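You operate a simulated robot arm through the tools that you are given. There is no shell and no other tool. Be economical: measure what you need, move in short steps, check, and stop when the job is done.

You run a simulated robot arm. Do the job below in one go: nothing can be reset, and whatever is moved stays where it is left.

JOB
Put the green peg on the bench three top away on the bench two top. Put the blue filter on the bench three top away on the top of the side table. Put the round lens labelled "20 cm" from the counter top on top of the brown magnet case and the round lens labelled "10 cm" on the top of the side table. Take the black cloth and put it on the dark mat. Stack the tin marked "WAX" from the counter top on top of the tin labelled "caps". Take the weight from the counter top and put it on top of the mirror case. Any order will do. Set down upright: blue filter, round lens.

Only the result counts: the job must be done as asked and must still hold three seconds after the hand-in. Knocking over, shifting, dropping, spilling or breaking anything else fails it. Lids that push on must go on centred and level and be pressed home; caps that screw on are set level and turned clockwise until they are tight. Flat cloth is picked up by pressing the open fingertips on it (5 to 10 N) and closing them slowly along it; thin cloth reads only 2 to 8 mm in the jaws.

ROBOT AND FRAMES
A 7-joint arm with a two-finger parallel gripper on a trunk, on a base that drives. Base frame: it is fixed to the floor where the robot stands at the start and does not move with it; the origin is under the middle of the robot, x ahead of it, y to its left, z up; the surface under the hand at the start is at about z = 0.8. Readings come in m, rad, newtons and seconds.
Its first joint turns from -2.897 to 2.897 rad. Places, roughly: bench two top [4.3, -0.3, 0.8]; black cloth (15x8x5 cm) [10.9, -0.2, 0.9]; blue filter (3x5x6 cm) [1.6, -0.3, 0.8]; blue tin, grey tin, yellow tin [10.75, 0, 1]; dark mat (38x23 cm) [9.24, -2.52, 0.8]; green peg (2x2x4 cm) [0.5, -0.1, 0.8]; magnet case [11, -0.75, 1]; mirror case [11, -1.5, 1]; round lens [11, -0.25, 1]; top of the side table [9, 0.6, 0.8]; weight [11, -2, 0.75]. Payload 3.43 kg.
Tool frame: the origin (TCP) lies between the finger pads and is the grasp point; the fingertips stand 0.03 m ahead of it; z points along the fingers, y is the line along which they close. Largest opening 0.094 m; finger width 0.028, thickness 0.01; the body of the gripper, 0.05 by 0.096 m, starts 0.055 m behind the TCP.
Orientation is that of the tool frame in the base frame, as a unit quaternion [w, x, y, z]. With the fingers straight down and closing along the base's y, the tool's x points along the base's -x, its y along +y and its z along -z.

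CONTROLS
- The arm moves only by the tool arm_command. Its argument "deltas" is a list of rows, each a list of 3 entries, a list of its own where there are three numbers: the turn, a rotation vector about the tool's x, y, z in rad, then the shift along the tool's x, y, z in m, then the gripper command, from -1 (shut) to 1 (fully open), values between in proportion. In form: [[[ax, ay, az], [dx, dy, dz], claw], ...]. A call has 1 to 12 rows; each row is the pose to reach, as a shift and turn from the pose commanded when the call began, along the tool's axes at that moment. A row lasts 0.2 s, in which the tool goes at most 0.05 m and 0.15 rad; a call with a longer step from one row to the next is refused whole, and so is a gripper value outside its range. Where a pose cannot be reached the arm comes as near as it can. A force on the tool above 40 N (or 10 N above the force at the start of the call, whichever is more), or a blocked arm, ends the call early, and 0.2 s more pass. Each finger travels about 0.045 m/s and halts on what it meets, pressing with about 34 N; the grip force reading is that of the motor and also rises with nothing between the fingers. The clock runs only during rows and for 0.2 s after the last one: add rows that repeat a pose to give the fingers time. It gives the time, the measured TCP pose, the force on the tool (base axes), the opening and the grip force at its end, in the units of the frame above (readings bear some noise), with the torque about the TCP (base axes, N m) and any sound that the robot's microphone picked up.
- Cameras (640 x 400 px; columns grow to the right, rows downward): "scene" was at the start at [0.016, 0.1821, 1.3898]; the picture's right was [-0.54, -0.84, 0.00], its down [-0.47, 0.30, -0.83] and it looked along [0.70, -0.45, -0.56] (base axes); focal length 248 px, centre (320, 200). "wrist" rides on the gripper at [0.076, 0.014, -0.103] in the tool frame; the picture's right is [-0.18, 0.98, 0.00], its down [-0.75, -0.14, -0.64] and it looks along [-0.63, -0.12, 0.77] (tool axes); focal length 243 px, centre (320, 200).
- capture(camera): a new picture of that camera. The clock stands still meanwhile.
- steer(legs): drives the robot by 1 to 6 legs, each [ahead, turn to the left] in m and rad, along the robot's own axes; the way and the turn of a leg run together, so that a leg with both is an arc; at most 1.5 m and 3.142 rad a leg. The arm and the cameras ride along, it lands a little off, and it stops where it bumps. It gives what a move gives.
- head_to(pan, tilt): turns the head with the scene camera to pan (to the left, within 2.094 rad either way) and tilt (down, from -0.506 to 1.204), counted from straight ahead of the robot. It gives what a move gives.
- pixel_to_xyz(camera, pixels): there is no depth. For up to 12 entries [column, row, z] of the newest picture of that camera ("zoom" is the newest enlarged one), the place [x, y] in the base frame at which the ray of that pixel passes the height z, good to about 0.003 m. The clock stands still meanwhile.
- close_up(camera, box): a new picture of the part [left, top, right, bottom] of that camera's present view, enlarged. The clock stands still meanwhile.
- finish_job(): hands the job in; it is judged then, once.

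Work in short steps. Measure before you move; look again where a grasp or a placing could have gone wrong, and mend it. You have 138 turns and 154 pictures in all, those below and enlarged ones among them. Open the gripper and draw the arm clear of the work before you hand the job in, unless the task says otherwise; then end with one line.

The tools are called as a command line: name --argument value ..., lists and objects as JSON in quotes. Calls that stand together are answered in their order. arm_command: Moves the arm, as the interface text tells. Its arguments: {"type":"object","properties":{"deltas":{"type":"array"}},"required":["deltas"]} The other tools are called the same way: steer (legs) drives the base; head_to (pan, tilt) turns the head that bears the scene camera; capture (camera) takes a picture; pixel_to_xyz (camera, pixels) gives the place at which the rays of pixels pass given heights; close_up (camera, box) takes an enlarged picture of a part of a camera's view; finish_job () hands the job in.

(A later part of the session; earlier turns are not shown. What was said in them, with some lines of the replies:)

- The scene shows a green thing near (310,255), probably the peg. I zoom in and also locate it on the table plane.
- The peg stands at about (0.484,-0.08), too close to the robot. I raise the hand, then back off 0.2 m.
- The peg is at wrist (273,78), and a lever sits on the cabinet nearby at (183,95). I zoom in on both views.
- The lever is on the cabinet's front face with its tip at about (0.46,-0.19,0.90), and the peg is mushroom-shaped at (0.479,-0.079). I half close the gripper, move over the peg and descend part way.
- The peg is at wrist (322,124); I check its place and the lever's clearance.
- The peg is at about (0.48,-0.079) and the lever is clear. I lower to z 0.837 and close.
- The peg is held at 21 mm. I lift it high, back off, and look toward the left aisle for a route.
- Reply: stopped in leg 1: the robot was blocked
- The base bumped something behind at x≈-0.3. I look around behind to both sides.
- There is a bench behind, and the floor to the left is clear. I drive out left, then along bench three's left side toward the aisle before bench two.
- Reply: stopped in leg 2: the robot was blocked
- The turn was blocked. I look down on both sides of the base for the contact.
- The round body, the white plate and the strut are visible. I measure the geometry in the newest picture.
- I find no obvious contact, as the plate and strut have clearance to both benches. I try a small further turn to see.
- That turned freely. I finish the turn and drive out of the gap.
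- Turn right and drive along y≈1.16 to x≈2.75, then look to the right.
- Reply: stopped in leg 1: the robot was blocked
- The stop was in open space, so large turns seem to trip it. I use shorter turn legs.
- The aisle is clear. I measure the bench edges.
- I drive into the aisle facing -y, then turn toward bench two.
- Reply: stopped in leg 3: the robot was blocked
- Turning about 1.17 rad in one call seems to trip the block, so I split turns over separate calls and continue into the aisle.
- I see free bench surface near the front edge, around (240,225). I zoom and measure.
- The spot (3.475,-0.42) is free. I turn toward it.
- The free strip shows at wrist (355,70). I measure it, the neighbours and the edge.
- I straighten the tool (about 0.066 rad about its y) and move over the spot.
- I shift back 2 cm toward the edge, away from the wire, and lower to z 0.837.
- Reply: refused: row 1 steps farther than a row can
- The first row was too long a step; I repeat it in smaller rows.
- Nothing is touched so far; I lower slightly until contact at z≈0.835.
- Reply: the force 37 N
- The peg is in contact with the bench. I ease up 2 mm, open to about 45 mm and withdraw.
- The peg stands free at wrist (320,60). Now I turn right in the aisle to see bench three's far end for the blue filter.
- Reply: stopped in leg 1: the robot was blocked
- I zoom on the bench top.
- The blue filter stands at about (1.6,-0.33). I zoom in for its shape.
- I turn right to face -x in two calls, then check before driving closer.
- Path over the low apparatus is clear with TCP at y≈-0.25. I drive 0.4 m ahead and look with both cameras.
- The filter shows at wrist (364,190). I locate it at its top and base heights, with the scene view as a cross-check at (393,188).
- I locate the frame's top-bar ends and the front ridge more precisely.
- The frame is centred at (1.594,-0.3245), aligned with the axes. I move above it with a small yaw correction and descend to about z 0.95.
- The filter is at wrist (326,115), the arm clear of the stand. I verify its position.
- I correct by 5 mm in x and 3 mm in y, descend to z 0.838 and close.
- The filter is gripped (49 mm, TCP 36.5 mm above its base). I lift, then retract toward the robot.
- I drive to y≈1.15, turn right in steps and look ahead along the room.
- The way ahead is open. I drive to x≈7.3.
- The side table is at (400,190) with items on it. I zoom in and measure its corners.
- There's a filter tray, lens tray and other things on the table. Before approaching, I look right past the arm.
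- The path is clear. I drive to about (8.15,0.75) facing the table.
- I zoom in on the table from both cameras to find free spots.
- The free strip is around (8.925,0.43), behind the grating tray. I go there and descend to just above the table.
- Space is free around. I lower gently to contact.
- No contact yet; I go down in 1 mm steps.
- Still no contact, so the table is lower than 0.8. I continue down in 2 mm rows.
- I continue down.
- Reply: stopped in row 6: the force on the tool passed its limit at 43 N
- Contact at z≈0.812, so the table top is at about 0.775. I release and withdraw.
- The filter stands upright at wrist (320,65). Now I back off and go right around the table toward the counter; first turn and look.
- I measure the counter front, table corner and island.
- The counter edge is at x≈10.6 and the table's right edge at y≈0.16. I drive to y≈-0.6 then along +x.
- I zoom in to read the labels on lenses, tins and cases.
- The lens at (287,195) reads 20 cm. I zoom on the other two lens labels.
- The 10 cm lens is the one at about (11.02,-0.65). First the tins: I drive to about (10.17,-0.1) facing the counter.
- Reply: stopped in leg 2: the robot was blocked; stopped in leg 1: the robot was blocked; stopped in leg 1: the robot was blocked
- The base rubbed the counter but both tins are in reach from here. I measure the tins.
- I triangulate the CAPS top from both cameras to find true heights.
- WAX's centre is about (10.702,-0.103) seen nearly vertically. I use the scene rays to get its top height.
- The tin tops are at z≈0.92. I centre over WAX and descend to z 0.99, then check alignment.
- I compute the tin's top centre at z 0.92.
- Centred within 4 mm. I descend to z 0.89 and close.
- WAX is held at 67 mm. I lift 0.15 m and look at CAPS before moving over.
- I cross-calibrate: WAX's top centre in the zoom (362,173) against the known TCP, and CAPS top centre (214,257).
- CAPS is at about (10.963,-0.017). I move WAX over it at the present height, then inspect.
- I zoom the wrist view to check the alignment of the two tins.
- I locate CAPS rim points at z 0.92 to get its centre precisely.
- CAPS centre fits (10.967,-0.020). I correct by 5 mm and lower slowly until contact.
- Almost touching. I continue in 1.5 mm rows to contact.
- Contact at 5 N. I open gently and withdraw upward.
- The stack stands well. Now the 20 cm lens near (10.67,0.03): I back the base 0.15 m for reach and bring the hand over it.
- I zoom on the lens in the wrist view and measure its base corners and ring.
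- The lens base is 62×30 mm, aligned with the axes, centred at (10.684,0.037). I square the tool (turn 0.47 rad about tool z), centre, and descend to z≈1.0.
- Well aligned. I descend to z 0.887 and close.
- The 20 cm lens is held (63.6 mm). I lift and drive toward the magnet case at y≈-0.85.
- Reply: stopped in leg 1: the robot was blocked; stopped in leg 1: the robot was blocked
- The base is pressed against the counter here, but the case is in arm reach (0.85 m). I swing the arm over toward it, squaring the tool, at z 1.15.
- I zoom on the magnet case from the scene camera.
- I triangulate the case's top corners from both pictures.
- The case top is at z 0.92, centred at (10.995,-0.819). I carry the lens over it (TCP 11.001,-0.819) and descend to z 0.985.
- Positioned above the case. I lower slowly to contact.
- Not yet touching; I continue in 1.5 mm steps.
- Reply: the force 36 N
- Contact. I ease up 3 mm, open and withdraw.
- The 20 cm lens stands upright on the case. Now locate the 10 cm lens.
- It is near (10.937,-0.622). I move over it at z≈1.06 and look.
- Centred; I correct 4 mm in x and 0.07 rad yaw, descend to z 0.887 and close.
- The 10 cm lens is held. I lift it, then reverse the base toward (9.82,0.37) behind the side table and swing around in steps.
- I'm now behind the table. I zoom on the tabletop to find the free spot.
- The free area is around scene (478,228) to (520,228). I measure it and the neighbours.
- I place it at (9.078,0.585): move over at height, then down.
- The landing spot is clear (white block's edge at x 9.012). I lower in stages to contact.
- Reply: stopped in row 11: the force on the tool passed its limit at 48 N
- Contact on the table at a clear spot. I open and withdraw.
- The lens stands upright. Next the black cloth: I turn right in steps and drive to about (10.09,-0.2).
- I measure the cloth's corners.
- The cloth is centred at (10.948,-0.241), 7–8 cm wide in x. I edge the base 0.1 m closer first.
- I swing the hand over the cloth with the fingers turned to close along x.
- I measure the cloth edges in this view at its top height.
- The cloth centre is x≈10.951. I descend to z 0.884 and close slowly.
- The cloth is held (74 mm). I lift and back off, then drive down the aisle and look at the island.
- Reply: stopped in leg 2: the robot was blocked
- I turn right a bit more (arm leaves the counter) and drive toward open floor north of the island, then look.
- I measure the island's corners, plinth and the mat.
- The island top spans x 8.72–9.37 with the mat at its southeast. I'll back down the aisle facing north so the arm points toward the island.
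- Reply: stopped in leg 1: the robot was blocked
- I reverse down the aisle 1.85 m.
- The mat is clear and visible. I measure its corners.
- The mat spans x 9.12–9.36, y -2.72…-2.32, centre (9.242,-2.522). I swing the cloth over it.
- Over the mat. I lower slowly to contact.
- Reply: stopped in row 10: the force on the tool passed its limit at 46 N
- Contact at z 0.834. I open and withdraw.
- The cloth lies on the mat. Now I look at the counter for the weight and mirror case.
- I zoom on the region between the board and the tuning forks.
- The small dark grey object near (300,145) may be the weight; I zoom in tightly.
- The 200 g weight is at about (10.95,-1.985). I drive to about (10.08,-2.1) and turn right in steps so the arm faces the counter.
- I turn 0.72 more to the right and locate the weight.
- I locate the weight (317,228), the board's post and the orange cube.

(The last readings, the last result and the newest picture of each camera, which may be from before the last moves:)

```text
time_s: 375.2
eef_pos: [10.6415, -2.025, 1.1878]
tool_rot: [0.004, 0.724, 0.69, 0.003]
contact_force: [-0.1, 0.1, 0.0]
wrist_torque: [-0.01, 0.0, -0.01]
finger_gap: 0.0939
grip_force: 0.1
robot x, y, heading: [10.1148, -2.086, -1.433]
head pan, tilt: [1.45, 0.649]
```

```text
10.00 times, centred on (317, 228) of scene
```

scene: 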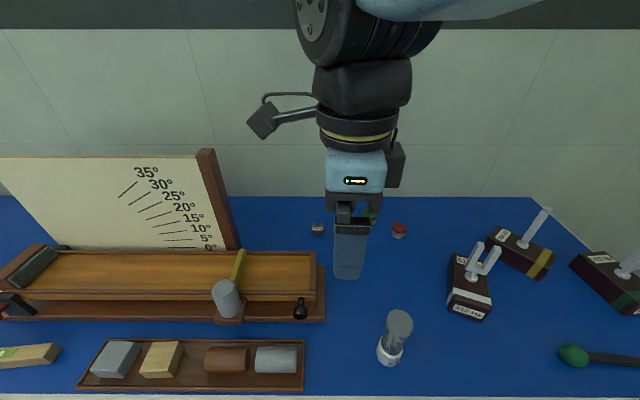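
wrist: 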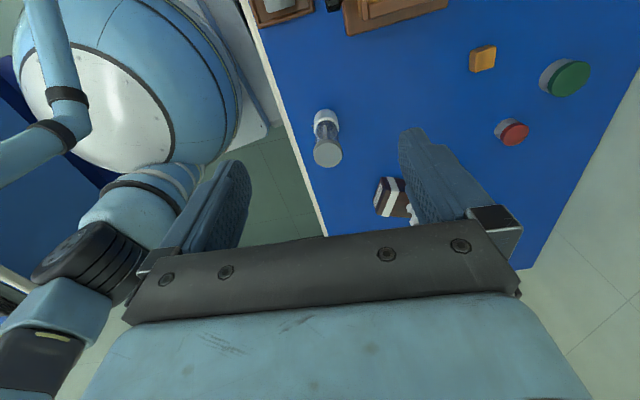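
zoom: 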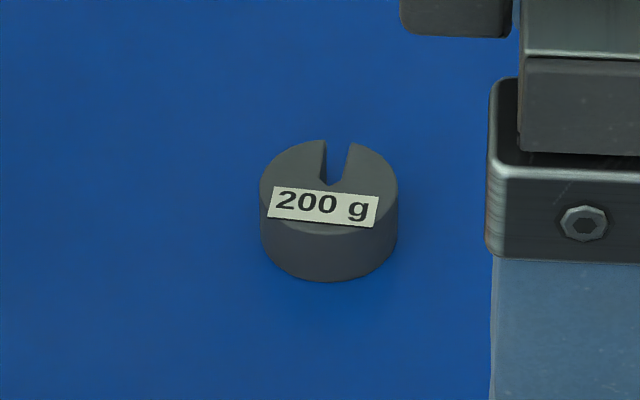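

The weight is ~4 cm wide, centred near (10.975,-1.981). I swing the hand over it with yaw squared, then descend partway.

arm_command --deltas '[[[0, 0, -0.135], [0.005, 0.0276, 0], 1], [[0, 0, -0.27], [0.01, 0.0552, 0], 1], [[0, 0, -0.405], [0.015, 0.0828, 0], 1], [[0, 0, -0.54], [0.02, 0.1103, 0], 1], [[0, 0, -0.675], [0.025, 0.1379, 0], 1], [[0, 0, -0.81], [0.03, 0.1655, 0], 1], [[0, 0, -0.945], [0.035, 0.1931, 0], 1], [[0, 0, -1.08], [0.04, 0.2207, 0], 1], [[0, 0, -1.215], [0.045, 0.2483, 0], 1], [[0, 0, -1.35], [0.05, 0.2758, 0], 1], [[0, 0, -1.485], [0.055, 0.3034, 0], 1], [[0, 0, -1.62], [0.06, 0.331, 0], 1]]'

arm_command --deltas '[[[0, 0, 0], [0, 0, 0.05], 0.7], [[0, 0, 0], [0, 0, 0.1], 0.5], [[0, 0, 0], [0, 0, 0.15], 0.5], [[0, 0, 0], [0, 0, 0.195], 0.5]]'

capture --camera "wrist"

```text
time_s: 377.8
eef_pos: [10.9388, -1.993, 1.1868]
tool_rot: [0.003, 0.012, 1.0, -0.004]
contact_force: [2.2, 2.0, -3.8]
wrist_torque: [-0.19, 0.14, 0.02]
finger_gap: 0.0944
grip_force: 0.1
out of reach, approached as far as the arm can: row 12
robot x, y, heading: [10.1153, -2.0921, -1.433]
head pan, tilt: [1.45, 0.649]
```

```text
time_s: 378.8
eef_pos: [10.9406, -1.9951, 0.9937]
tool_rot: [0.005, 0.0, 1.0, -0.001]
contact_force: [-0.3, 0.4, 0.6]
wrist_torque: [-0.02, -0.04, 0.04]
finger_gap: 0.0706
grip_force: 0.0
robot x, y, heading: [10.1118, -2.0894, -1.428]
head pan, tilt: [1.45, 0.649]
```

```text
23 pictures are left
```

wrist: 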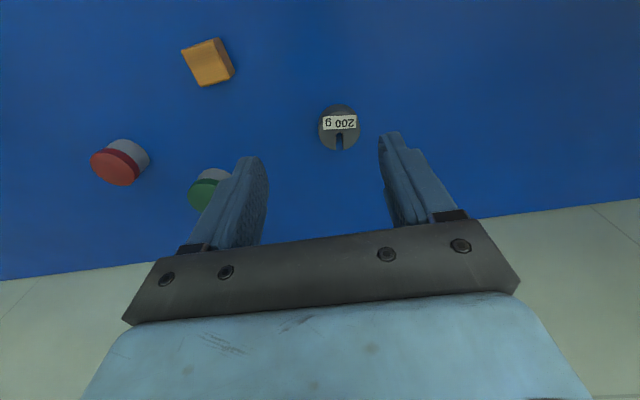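

pixel_to_xyz --camera "wrist" --pixels '[[339, 130, 0.87], [319, 130, 0.87], [359, 127, 0.87], [338, 151, 0.87], [338, 105, 0.85]]'

```text
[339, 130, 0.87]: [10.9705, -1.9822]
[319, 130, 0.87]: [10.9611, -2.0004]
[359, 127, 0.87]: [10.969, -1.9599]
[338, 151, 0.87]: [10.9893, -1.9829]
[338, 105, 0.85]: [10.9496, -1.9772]
```

The weight's centre is (10.969,-1.981). I shift, descend to z 0.881 and close.

arm_command --deltas '[[[0, 0, 0], [-0.029, 0.014, 0.01], 0.5], [[0, 0, 0], [-0.029, 0.014, 0.05], 0.5], [[0, 0, 0], [-0.029, 0.014, 0.09], 0.5], [[0, 0, 0], [-0.029, 0.014, 0.112], 0.5], [[0, 0, 0], [-0.029, 0.014, 0.112], 0], [[0, 0, 0], [-0.029, 0.014, 0.112], -0.5], [[0, 0, 0], [-0.029, 0.014, 0.112], -1], [[0, 0, 0], [-0.029, 0.014, 0.112], -1]]'

capture --camera "wrist"

```text
time_s: 380.6
eef_pos: [10.9689, -1.9824, 0.8839]
tool_rot: [0.004, 0.0, 1.0, -0.002]
contact_force: [0.4, -0.3, -0.2]
wrist_torque: [-0.01, 0.03, 0.02]
finger_gap: 0.0409
grip_force: 34.3
robot x, y, heading: [10.1144, -2.0895, -1.43]
head pan, tilt: [1.45, 0.649]
```

```text
22 pictures are left
```

wrist: 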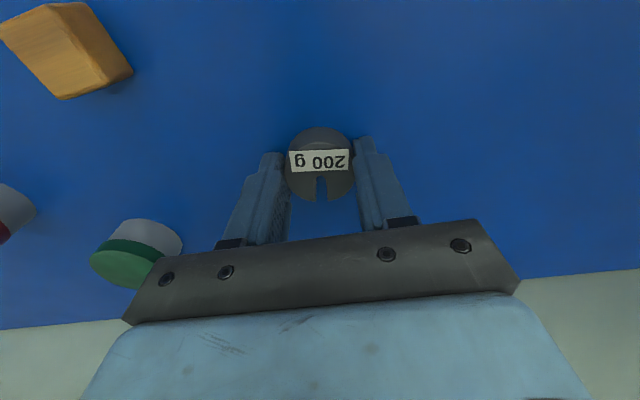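

The weight is held (41 mm). I lift, retract, and back the base north past the apparatus to view the mirror case.

arm_command --deltas '[[[0, 0, 0], [0, 0, -0.05], -1], [[0, 0, 0], [0, 0, -0.1], -1], [[0, 0, 0], [0, 0, -0.15], -1], [[0, 0, 0], [0.02, 0, -0.195], -1], [[0, 0, 0], [0.06, 0, -0.22], -1], [[0, 0, 0], [0.1, 0, -0.245], -1], [[0, 0, 0], [0.14, 0, -0.27], -1], [[0, 0, 0], [0.18, 0, -0.295], -1], [[0, 0, 0], [0.225, 0, -0.31], -1], [[0, 0, 0], [0.27, 0, -0.32], -1], [[0, 0, 0], [0.315, 0, -0.32], -1], [[0, 0, 0], [0.35, 0, -0.32], -1]]'

steer --legs '[[-0.75, 0]]'

capture --camera "scene"

capture --camera "wrist"

```text
time_s: 383.2
eef_pos: [10.6175, -1.9817, 1.2]
tool_rot: [0.005, 0.001, 1.0, -0.002]
contact_force: [0.7, -0.6, -3.3]
wrist_torque: [0.02, 0.07, 0.0]
finger_gap: 0.0407
grip_force: 33.9
robot x, y, heading: [10.1175, -2.0924, -1.43]
head pan, tilt: [1.45, 0.649]
```

```text
time_s: 387.3
eef_pos: [10.5139, -1.2532, 1.2004]
tool_rot: [0.005, -0.002, 1.0, -0.001]
contact_force: [0.6, -0.5, -1.6]
wrist_torque: [0.02, 0.04, 0.02]
finger_gap: 0.0408
grip_force: 33.5
robot x, y, heading: [10.0057, -1.3608, -1.429]
head pan, tilt: [1.45, 0.649]
```

```text
21 pictures are left
```

scene: 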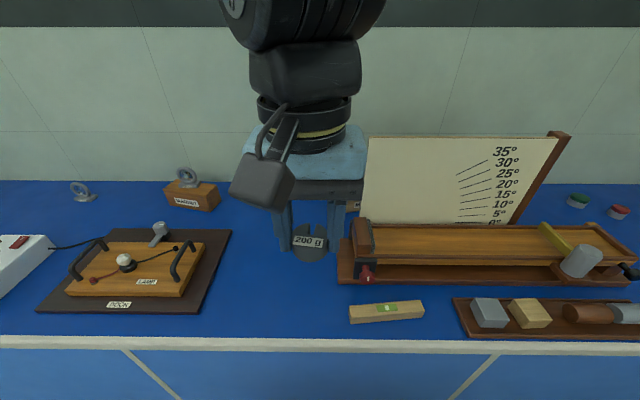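

```text
20 pictures are left
```

wrist: 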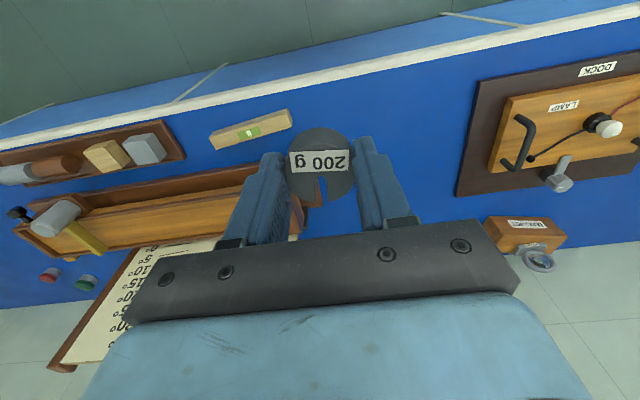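

The hand hides the mirror case. I shift the hand 0.18 m north and look again.

arm_command --deltas '[[[0, 0, 0], [-0.01, 0.045, 0], -1], [[0, 0, 0], [-0.03, 0.09, 0], -1], [[0, 0, 0], [-0.05, 0.135, 0], -1], [[0, 0, 0], [-0.06, 0.18, 0], -1]]'

close_up --camera "scene" --box '[220, 130, 420, 255]'

capture --camera "wrist"

```text
time_s: 388.3
eef_pos: [10.5749, -1.0764, 1.2046]
tool_rot: [0.006, 0.0, 1.0, -0.002]
contact_force: [-0.6, -0.2, -1.3]
wrist_torque: [0.02, -0.03, -0.01]
finger_gap: 0.041
grip_force: 34.0
robot x, y, heading: [10.0114, -1.3627, -1.427]
head pan, tilt: [1.45, 0.649]
```

```text
3.20 times, centred on (320, 192) of scene
```

zoom: 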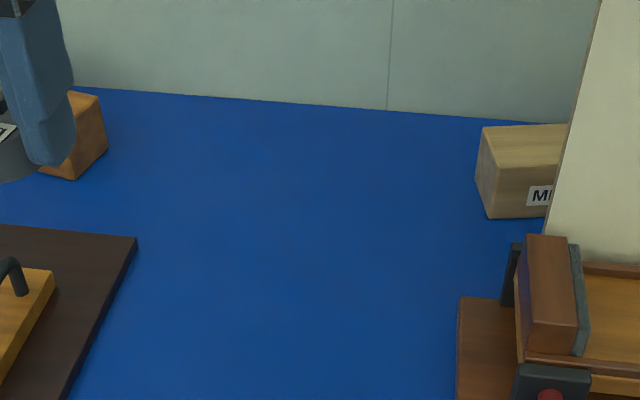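

```text
18 pictures are left
```

wrist: 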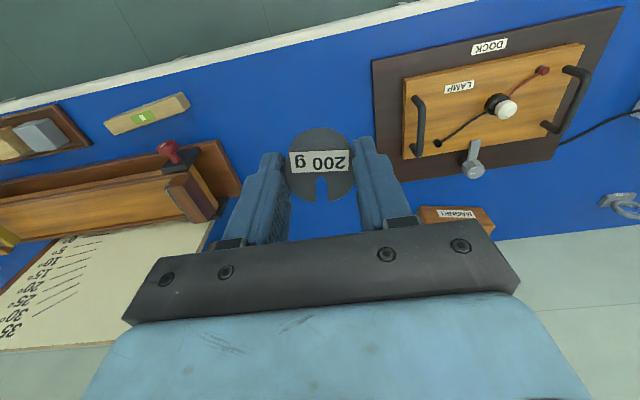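

The mirror case peeks out left of the board. I measure its visible corners.

pixel_to_xyz --camera "zoom" --pixels '[[488, 218, 0.847], [493, 166, 0.9], [493, 166, 0.91], [493, 166, 0.92], [483, 127, 0.91], [566, 124, 0.91], [548, 216, 0.847], [595, 20, 1.15], [548, 240, 0.88]]'

close_up --camera "scene" --box '[356, 155, 420, 205]'

```text
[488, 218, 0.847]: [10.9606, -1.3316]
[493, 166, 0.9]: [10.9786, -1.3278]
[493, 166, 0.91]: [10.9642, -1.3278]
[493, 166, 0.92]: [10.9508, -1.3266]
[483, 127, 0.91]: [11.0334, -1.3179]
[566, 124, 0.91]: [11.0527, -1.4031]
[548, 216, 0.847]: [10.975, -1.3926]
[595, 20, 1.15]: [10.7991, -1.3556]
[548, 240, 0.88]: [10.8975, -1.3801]
```

```text
8.00 times, centred on (388, 180) of scene
```

zoom: 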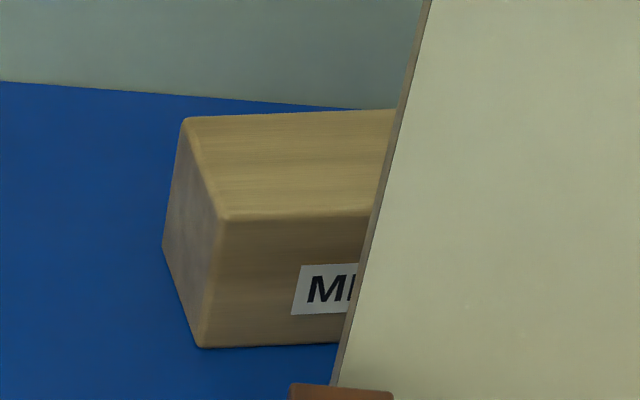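

The case's left end: top z≈0.912, front-left corner (10.961,-1.330). The board is close, so I determine its edge and height.

capture --camera "scene"

pixel_to_xyz --camera "scene" --pixels '[[368, 137, 1.05], [368, 137, 1.1], [368, 137, 1.15], [361, 218, 0.9], [361, 218, 0.93], [375.75, 181.9, 0.912], [371.1, 170, 0.912], [361, 218, 0.87]]'

```text
16 pictures are left
```

scene: 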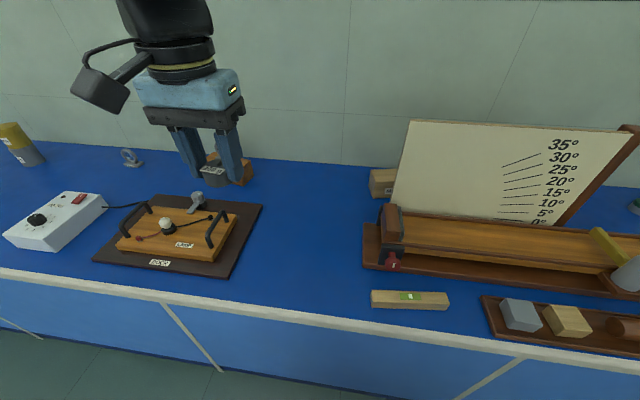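

```text
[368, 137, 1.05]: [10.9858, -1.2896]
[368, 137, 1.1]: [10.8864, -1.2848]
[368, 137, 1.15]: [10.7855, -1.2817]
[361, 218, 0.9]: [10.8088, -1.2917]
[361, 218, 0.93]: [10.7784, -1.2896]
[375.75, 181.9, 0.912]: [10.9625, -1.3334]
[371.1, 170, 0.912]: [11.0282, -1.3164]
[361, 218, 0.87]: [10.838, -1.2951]
```

The camera view shifted with the trunk; I requery with the new picture's board corners.

pixel_to_xyz --camera "scene" --pixels '[[413, 121, 1.05], [413, 121, 1.1], [413, 121, 1.15], [391, 203, 0.9], [391, 203, 0.93], [391, 203, 0.87], [625, 125, 1.1], [375.75, 181.9, 0.912], [371.1, 170, 0.912], [400, 262, 0.87], [385, 208, 0.97]]'

```text
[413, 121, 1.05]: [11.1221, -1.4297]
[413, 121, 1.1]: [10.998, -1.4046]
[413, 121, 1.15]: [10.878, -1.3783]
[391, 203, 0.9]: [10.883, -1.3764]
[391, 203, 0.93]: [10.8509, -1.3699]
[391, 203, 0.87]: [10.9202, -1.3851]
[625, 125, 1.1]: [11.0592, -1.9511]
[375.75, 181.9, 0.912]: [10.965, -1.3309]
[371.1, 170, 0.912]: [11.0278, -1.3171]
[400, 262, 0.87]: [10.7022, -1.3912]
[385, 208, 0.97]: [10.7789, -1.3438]
```

The board's near edge is at about (10.89,-1.378), top z≈1.147. I'll come from the northwest: turn right 0.6, then back up to about (10.2,-0.95).

steer --legs '[[0, -0.6]]'

steer --legs '[[-0.45, 0]]'

head_to --pan 1.75 --tilt 0.65

capture --camera "scene"

```text
time_s: 390.5
eef_pos: [10.6424, -1.4467, 1.2001]
tool_rot: [0.002, 0.298, 0.954, -0.004]
contact_force: [0.8, -0.4, -1.6]
wrist_torque: [0.01, 0.05, 0.03]
finger_gap: 0.041
grip_force: 34.0
robot x, y, heading: [10.0236, -1.3666, -2.021]
head pan, tilt: [1.45, 0.649]
```

```text
time_s: 393.2
eef_pos: [10.8211, -1.0735, 1.2035]
tool_rot: [0.003, 0.299, 0.954, -0.004]
contact_force: [0.1, 0.2, -1.0]
wrist_torque: [0.01, 0.01, 0.0]
finger_gap: 0.0409
grip_force: 34.3
robot x, y, heading: [10.1922, -0.9871, -1.985]
head pan, tilt: [1.45, 0.649]
```

```text
time_s: 394.0
eef_pos: [10.8285, -1.0511, 1.2001]
tool_rot: [0.003, 0.297, 0.955, -0.013]
contact_force: [-0.1, 0.3, -2.2]
wrist_torque: [-0.03, 0.02, 0.01]
finger_gap: 0.0407
grip_force: 34.0
robot x, y, heading: [10.1929, -0.9894, -1.975]
head pan, tilt: [1.751, 0.649]
```

```text
15 pictures are left
```

scene: 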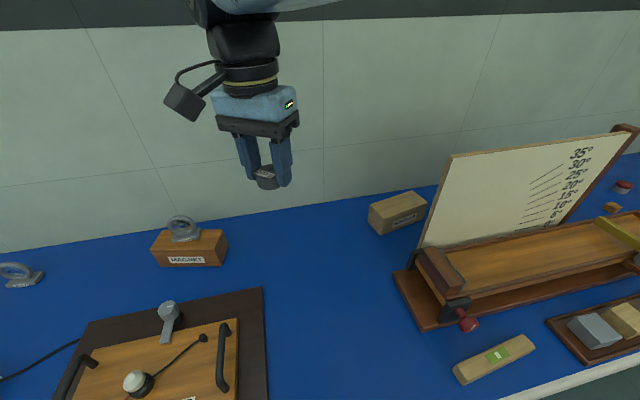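

Now the whole mirror case is visible; I zoom in and measure its top.

close_up --camera "scene" --box '[355, 180, 451, 240]'

```text
6.67 times, centred on (403, 210) of scene
```

zoom: 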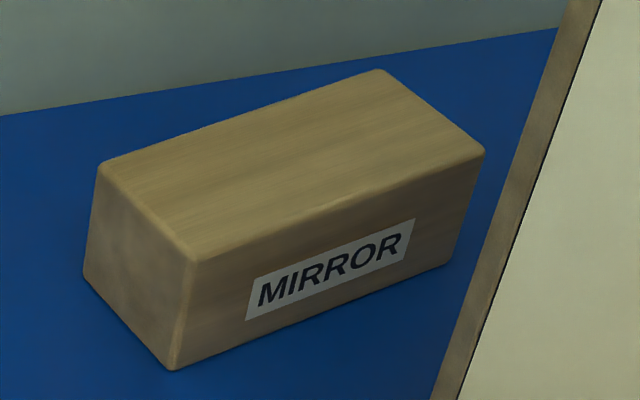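

pixel_to_xyz --camera "zoom" --pixels '[[198, 260, 0.912], [102, 168, 0.912], [378, 72, 0.912], [483, 152, 0.912], [173, 368, 0.847], [198, 260, 0.905], [198, 260, 0.92], [450, 258, 0.847], [585, 0, 1.05]]'

```text
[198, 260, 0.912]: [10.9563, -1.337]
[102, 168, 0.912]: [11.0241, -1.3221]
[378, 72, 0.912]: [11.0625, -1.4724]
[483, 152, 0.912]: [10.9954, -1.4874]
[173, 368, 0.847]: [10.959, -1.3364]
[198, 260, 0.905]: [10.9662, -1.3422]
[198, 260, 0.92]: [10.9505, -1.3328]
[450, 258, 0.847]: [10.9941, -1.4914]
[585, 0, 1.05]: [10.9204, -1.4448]
```

The case top is centred (11.01,-1.405). I target (11.006,-1.360) near its left half, away from the board, moving in with a gradual descent to z 1.05.

arm_command --deltas '[[[0, 0, 0.05], [-0.0401, -0.0192, 0.0187], -1], [[0, 0, 0.1], [-0.0803, -0.0385, 0.0375], -1], [[0, 0, 0.15], [-0.1204, -0.0578, 0.0562], -1], [[0, 0, 0.2], [-0.1605, -0.077, 0.075], -1], [[0, 0, 0.25], [-0.2006, -0.0963, 0.0937], -1], [[0, 0, 0.3], [-0.2408, -0.1155, 0.1125], -1], [[0, 0, 0.35], [-0.2809, -0.1348, 0.1312], -1], [[0, 0, 0.4], [-0.321, -0.154, 0.15], -1]]'

capture --camera "scene"

capture --camera "wrist"

```text
time_s: 395.8
eef_pos: [11.0022, -1.368, 1.0472]
tool_rot: [0.002, 0.483, 0.876, -0.014]
contact_force: [3.3, -1.0, -7.8]
wrist_torque: [0.01, 0.23, 0.0]
finger_gap: 0.0409
grip_force: 33.7
robot x, y, heading: [10.193, -0.9812, -1.977]
head pan, tilt: [1.751, 0.649]
```

```text
13 pictures are left
```

scene: 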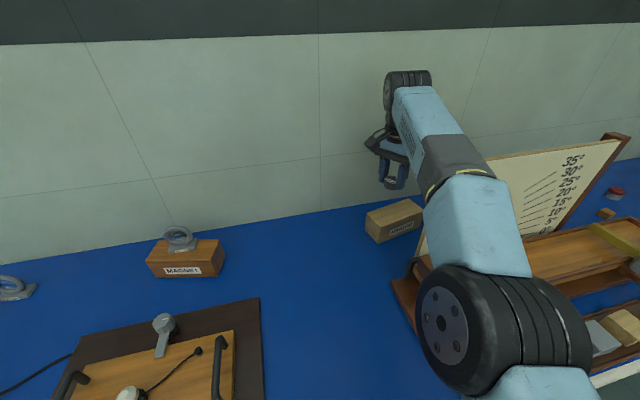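

```text
12 pictures are left
```

wrist: 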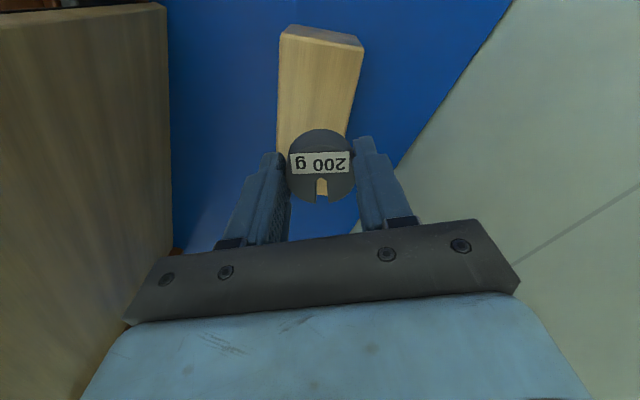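

The weight is above the case's left half, board to the left with clearance. I descend to about z 0.965, watching force.

arm_command --deltas '[[[0, 0, 0], [0, 0, 0.02], -1], [[0, 0, 0], [0, 0, 0.04], -1], [[0, 0, 0], [0, 0, 0.06], -1], [[0, 0, 0], [0, 0, 0.075], -1], [[0, 0, 0], [0, 0, 0.082], -1]]'

capture --camera "wrist"

```text
time_s: 397.0
eef_pos: [11.0185, -1.3652, 0.9808]
tool_rot: [0.006, 0.48, 0.877, -0.012]
contact_force: [-0.2, -0.7, -2.2]
wrist_torque: [0.0, 0.02, -0.02]
finger_gap: 0.041
grip_force: 33.8
out of reach, approached as far as the arm can: row 2, 3, 4, 5
robot x, y, heading: [10.1909, -0.9836, -1.982]
head pan, tilt: [1.751, 0.649]
```

```text
11 pictures are left
```

wrist: 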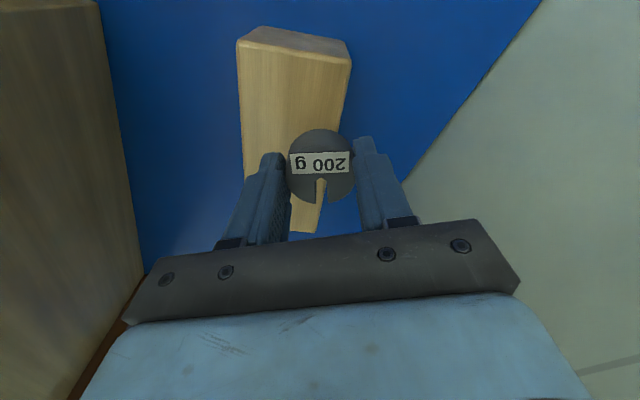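

The arm is near its limit and drifted to x 11.0185. I pull back about 18 mm toward the case's midline at this height.

arm_command --deltas '[[[0, 0, 0], [0.013, -0.013, 0], -1], [[0, 0, 0], [0.013, -0.013, 0], -1]]'

```text
time_s: 397.6
eef_pos: [11.0177, -1.3656, 0.9806]
tool_rot: [0.006, 0.48, 0.877, -0.012]
contact_force: [0.8, -0.6, -2.0]
wrist_torque: [-0.05, 0.01, 0.01]
finger_gap: 0.0409
grip_force: 34.0
out of reach, approached as far as the arm can: row 1, 2
robot x, y, heading: [10.1942, -0.9877, -1.98]
head pan, tilt: [1.751, 0.649]
```

It didn't respond, probably a joint limit from the turned wrist. I raise, turn the yaw back by 0.4, and pull back in x.

arm_command --deltas '[[[0, 0, 0], [0, 0, -0.03], -1], [[0, 0, -0.1], [0.005, -0.005, -0.06], -1], [[0, 0, -0.2], [0.01, -0.01, -0.08], -1], [[0, 0, -0.3], [0.013, -0.013, -0.08], -1], [[0, 0, -0.4], [0.013, -0.013, -0.08], -1], [[0, 0, -0.4], [0.013, -0.013, -0.08], -1]]'

capture --camera "scene"

```text
time_s: 398.2
eef_pos: [11.0125, -1.3585, 1.0248]
tool_rot: [0.011, 0.467, 0.884, -0.02]
contact_force: [-0.6, -1.9, -1.9]
wrist_torque: [0.1, -0.09, -0.03]
finger_gap: 0.041
grip_force: 34.0
robot x, y, heading: [10.1931, -0.9889, -1.975]
head pan, tilt: [1.751, 0.649]
stopped in row 2: the arm was blocked; the commanded pose is now the measured one
```

```text
10 pictures are left
```

scene: 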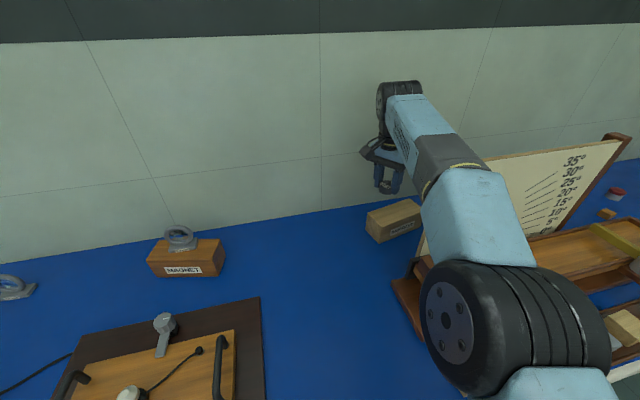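

The commanded pose is reset. I try pulling back toward the robot (-x, +y) and up, without yaw.

arm_command --deltas '[[[0, 0, 0], [0.012, -0.01, -0.02], -1], [[0, 0, 0], [0.025, -0.019, -0.04], -1], [[0, 0, 0], [0.04, -0.03, -0.05], -1], [[0, 0, 0], [0.04, -0.03, -0.05], -1]]'

```text
time_s: 399.2
eef_pos: [10.9663, -1.3423, 1.0752]
tool_rot: [0.01, 0.467, 0.884, -0.02]
contact_force: [-0.2, -0.6, -2.3]
wrist_torque: [0.02, 0.01, -0.02]
finger_gap: 0.041
grip_force: 33.6
robot x, y, heading: [10.1906, -0.9817, -1.978]
head pan, tilt: [1.751, 0.649]
5 turns are left
```

Five turns remain. I straighten the tool, turn the yaw back, and bring the weight to (10.988,-1.356) at z≈0.965, slightly closer to the robot.

arm_command --deltas '[[[-0.013, 0.018, 0], [0, 0, 0], -1], [[-0.026, 0.036, 0], [0, 0, 0], -1], [[-0.026, 0.036, 0], [0, 0, 0], -1]]'

arm_command --deltas '[[[0, 0, -0.1], [0, 0, 0], -1], [[0, 0, -0.2], [0, 0, 0], -1], [[0, 0, -0.3], [-0.012, 0.005, 0.03], -1], [[0, 0, -0.4], [-0.024, 0.0103, 0.06], -1], [[0, 0, -0.4], [-0.024, 0.0103, 0.08], -1], [[0, 0, -0.4], [-0.024, 0.0103, 0.1], -1], [[0, 0, -0.4], [-0.024, 0.0103, 0.11], -1], [[0, 0, -0.4], [-0.024, 0.0103, 0.11], -1]]'

close_up --camera "scene" --box '[340, 150, 452, 250]'

capture --camera "wrist"

```text
time_s: 400.0
eef_pos: [10.9652, -1.343, 1.0753]
tool_rot: [-0.001, 0.467, 0.884, 0.0]
contact_force: [0.2, 0.3, -2.5]
wrist_torque: [-0.02, -0.01, 0.01]
finger_gap: 0.0409
grip_force: 33.8
robot x, y, heading: [10.1924, -0.9848, -1.98]
head pan, tilt: [1.751, 0.649]
```

```text
time_s: 401.8
eef_pos: [10.9886, -1.3547, 0.9663]
tool_rot: [0.001, 0.282, 0.96, 0.0]
contact_force: [0.2, 0.2, -1.9]
wrist_torque: [0.02, 0.02, -0.01]
finger_gap: 0.0411
grip_force: 33.8
robot x, y, heading: [10.1923, -0.9867, -1.98]
head pan, tilt: [1.751, 0.649]
```

```text
4.00 times, centred on (396, 200) of scene
```

zoom: 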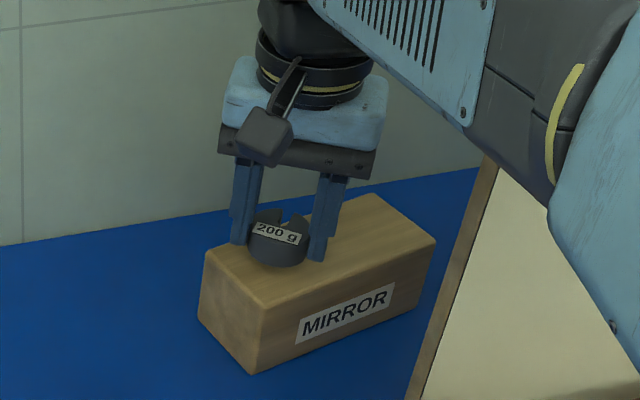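

```text
8 pictures are left
4 turns are left
```

wrist: 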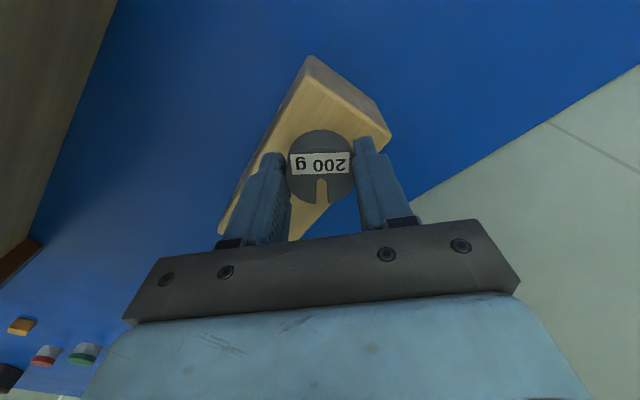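

Reached with clear alignment above the case. I shift 7 mm inward, lower to contact, release and withdraw toward the northwest, then check.

arm_command --deltas '[[[0, 0, 0], [-0.006, -0.002, 0.005], -1], [[0, 0, 0], [-0.006, -0.002, 0.009], -1], [[0, 0, 0], [-0.006, -0.002, 0.012], -1], [[0, 0, 0], [-0.006, -0.002, 0.014], -1], [[0, 0, 0], [-0.006, -0.002, 0.016], -1], [[0, 0, 0], [-0.006, -0.002, 0.0175], -1], [[0, 0, 0], [-0.006, -0.002, 0.019], -1], [[0, 0, 0], [-0.006, -0.002, 0.0205], -1]]'

close_up --camera "scene" --box '[340, 150, 452, 250]'

```text
time_s: 403.6
eef_pos: [10.9942, -1.3546, 0.9633]
tool_rot: [0.011, 0.279, 0.96, -0.002]
contact_force: [-0.5, -0.7, -1.6]
wrist_torque: [-0.02, 0.01, 0.0]
finger_gap: 0.041
grip_force: 33.9
robot x, y, heading: [10.193, -0.9856, -1.979]
head pan, tilt: [1.751, 0.649]
```

```text
4.00 times, centred on (396, 200) of scene
3 turns are left
```

zoom: 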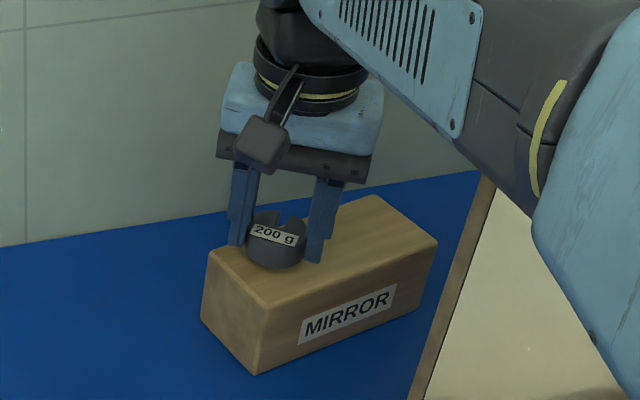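

The arm is held up about 14 mm above the case, probably close to the board, so I don't press further. I open a slit so the weight slides down between the fingers onto the case (guided), then open wider, lift and retreat.

arm_command --deltas '[[[0, 0, 0], [-0.006, -0.002, 0.0], -1], [[0, 0, 0], [0, 0, 0], -0.04], [[0, 0, 0], [0, 0, 0], -0.04], [[0, 0, 0], [0, 0, 0], -0.04], [[0, 0, 0], [0, 0, 0], 0.2], [[0, 0, 0], [0, 0, 0], 0.3], [[0, 0, 0], [0, 0, -0.04], 0.3], [[0, 0, 0], [0, 0, -0.08], 0.3], [[0, 0, 0], [0.02, 0, -0.115], 0.3], [[0, 0, 0], [0.055, 0, -0.14], 0.3], [[0, 0, 0], [0.095, 0, -0.16], 0.3], [[0, 0, 0], [0.135, 0, -0.18], 0.3]]'

close_up --camera "scene" --box '[340, 150, 452, 250]'

capture --camera "scene"

```text
time_s: 404.1
eef_pos: [11.0009, -1.3461, 0.9518]
tool_rot: [0.003, 0.277, 0.961, -0.004]
contact_force: [-3.9, 6.2, 14.4]
wrist_torque: [0.61, 0.04, 0.16]
finger_gap: 0.0458
grip_force: 1.2
robot x, y, heading: [10.1859, -0.9919, -1.975]
head pan, tilt: [1.751, 0.649]
stopped in row 2: the force on the tool passed its limit at 71 N (the readings are from after the stop); the commanded pose is now the measured one
```

```text
4.00 times, centred on (396, 200) of scene
```

zoom: 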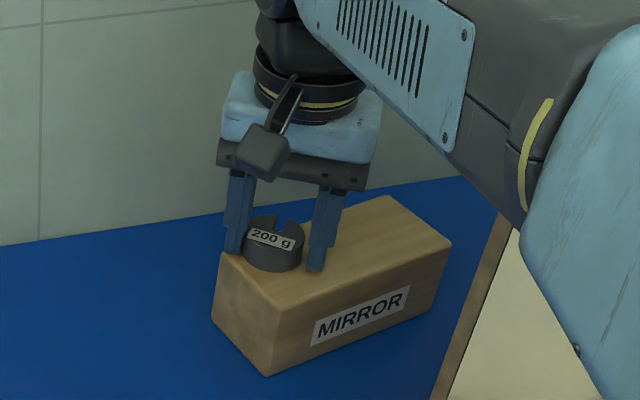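

```text
5 pictures are left
2 turns are left
```

scene: 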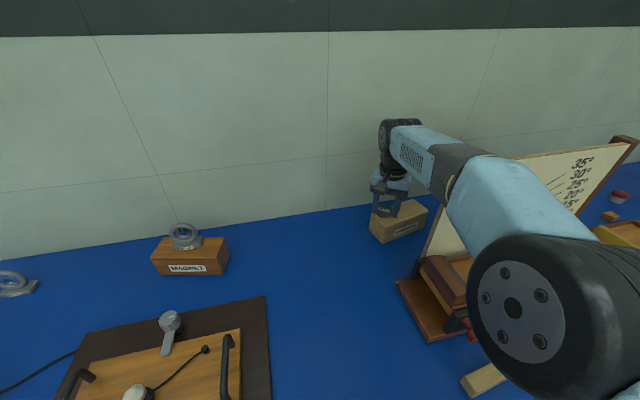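

The weight now rests on the case. I open wider, lift straight up, then retreat northwest with a second call to be well clear.

arm_command --deltas '[[[0, 0, 0], [0, 0, 0], 0.15], [[0, 0, 0], [0, 0, 0], 0.35], [[0, 0, 0], [0, 0, 0], 0.35], [[0, 0, 0], [0, 0, -0.02], 0.35], [[0, 0, 0], [0, 0, -0.05], 0.35], [[0, 0, 0], [0, 0, -0.08], 0.35], [[0, 0, 0], [0.01, 0, -0.11], 0.35]]'

arm_command --deltas '[[[0, 0, 0], [0.035, 0, -0.02], 0.5], [[0, 0, 0], [0.07, 0, -0.04], 0.7], [[0, 0, 0], [0.105, 0, -0.06], 1], [[0, 0, 0], [0.15, 0, -0.07], 1], [[0, 0, 0], [0.19, 0, -0.08], 1]]'

close_up --camera "scene" --box '[340, 150, 500, 270]'

```text
time_s: 405.7
eef_pos: [10.9907, -1.344, 1.0566]
tool_rot: [0.002, 0.278, 0.961, -0.003]
contact_force: [0.5, 0.6, -1.5]
wrist_torque: [0.0, 0.04, 0.0]
finger_gap: 0.0637
grip_force: 0.1
robot x, y, heading: [10.1912, -0.9838, -1.98]
head pan, tilt: [1.751, 0.649]
```

```text
time_s: 406.9
eef_pos: [10.8296, -1.2442, 1.1383]
tool_rot: [0.001, 0.278, 0.96, -0.003]
contact_force: [-0.1, -0.5, 0.3]
wrist_torque: [0.01, 0.06, -0.02]
finger_gap: 0.0939
grip_force: 0.1
robot x, y, heading: [10.1897, -0.9799, -1.978]
head pan, tilt: [1.751, 0.649]
```

```text
3.33 times, centred on (420, 210) of scene
1 turns are left
```

zoom: 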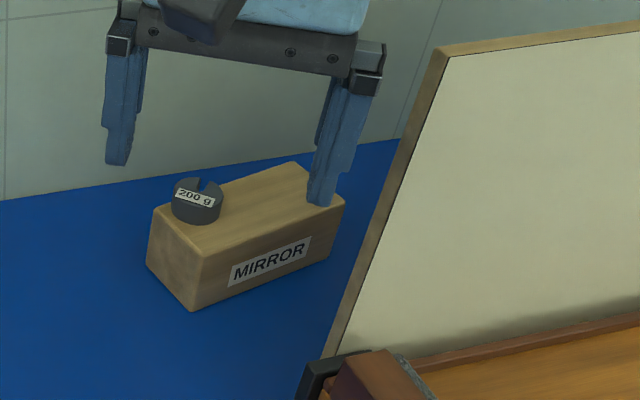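

The weight rests flat on the mirror case, the gripper is open and the arm is clear, so I hand the job in.

finish_job

```text
The job is handed in.
```

The job is handed in with all seven items placed as asked. Two things were not checked afterwards. While I lowered the weight, the arm came close to or may have touched the angle board on the counter. I saw no sign that the board moved. I also released the weight about 14 mm above the mirror case. It slid down between the fingers and a 71 N force stop ended that move; the last picture shows it lying flat on the case.
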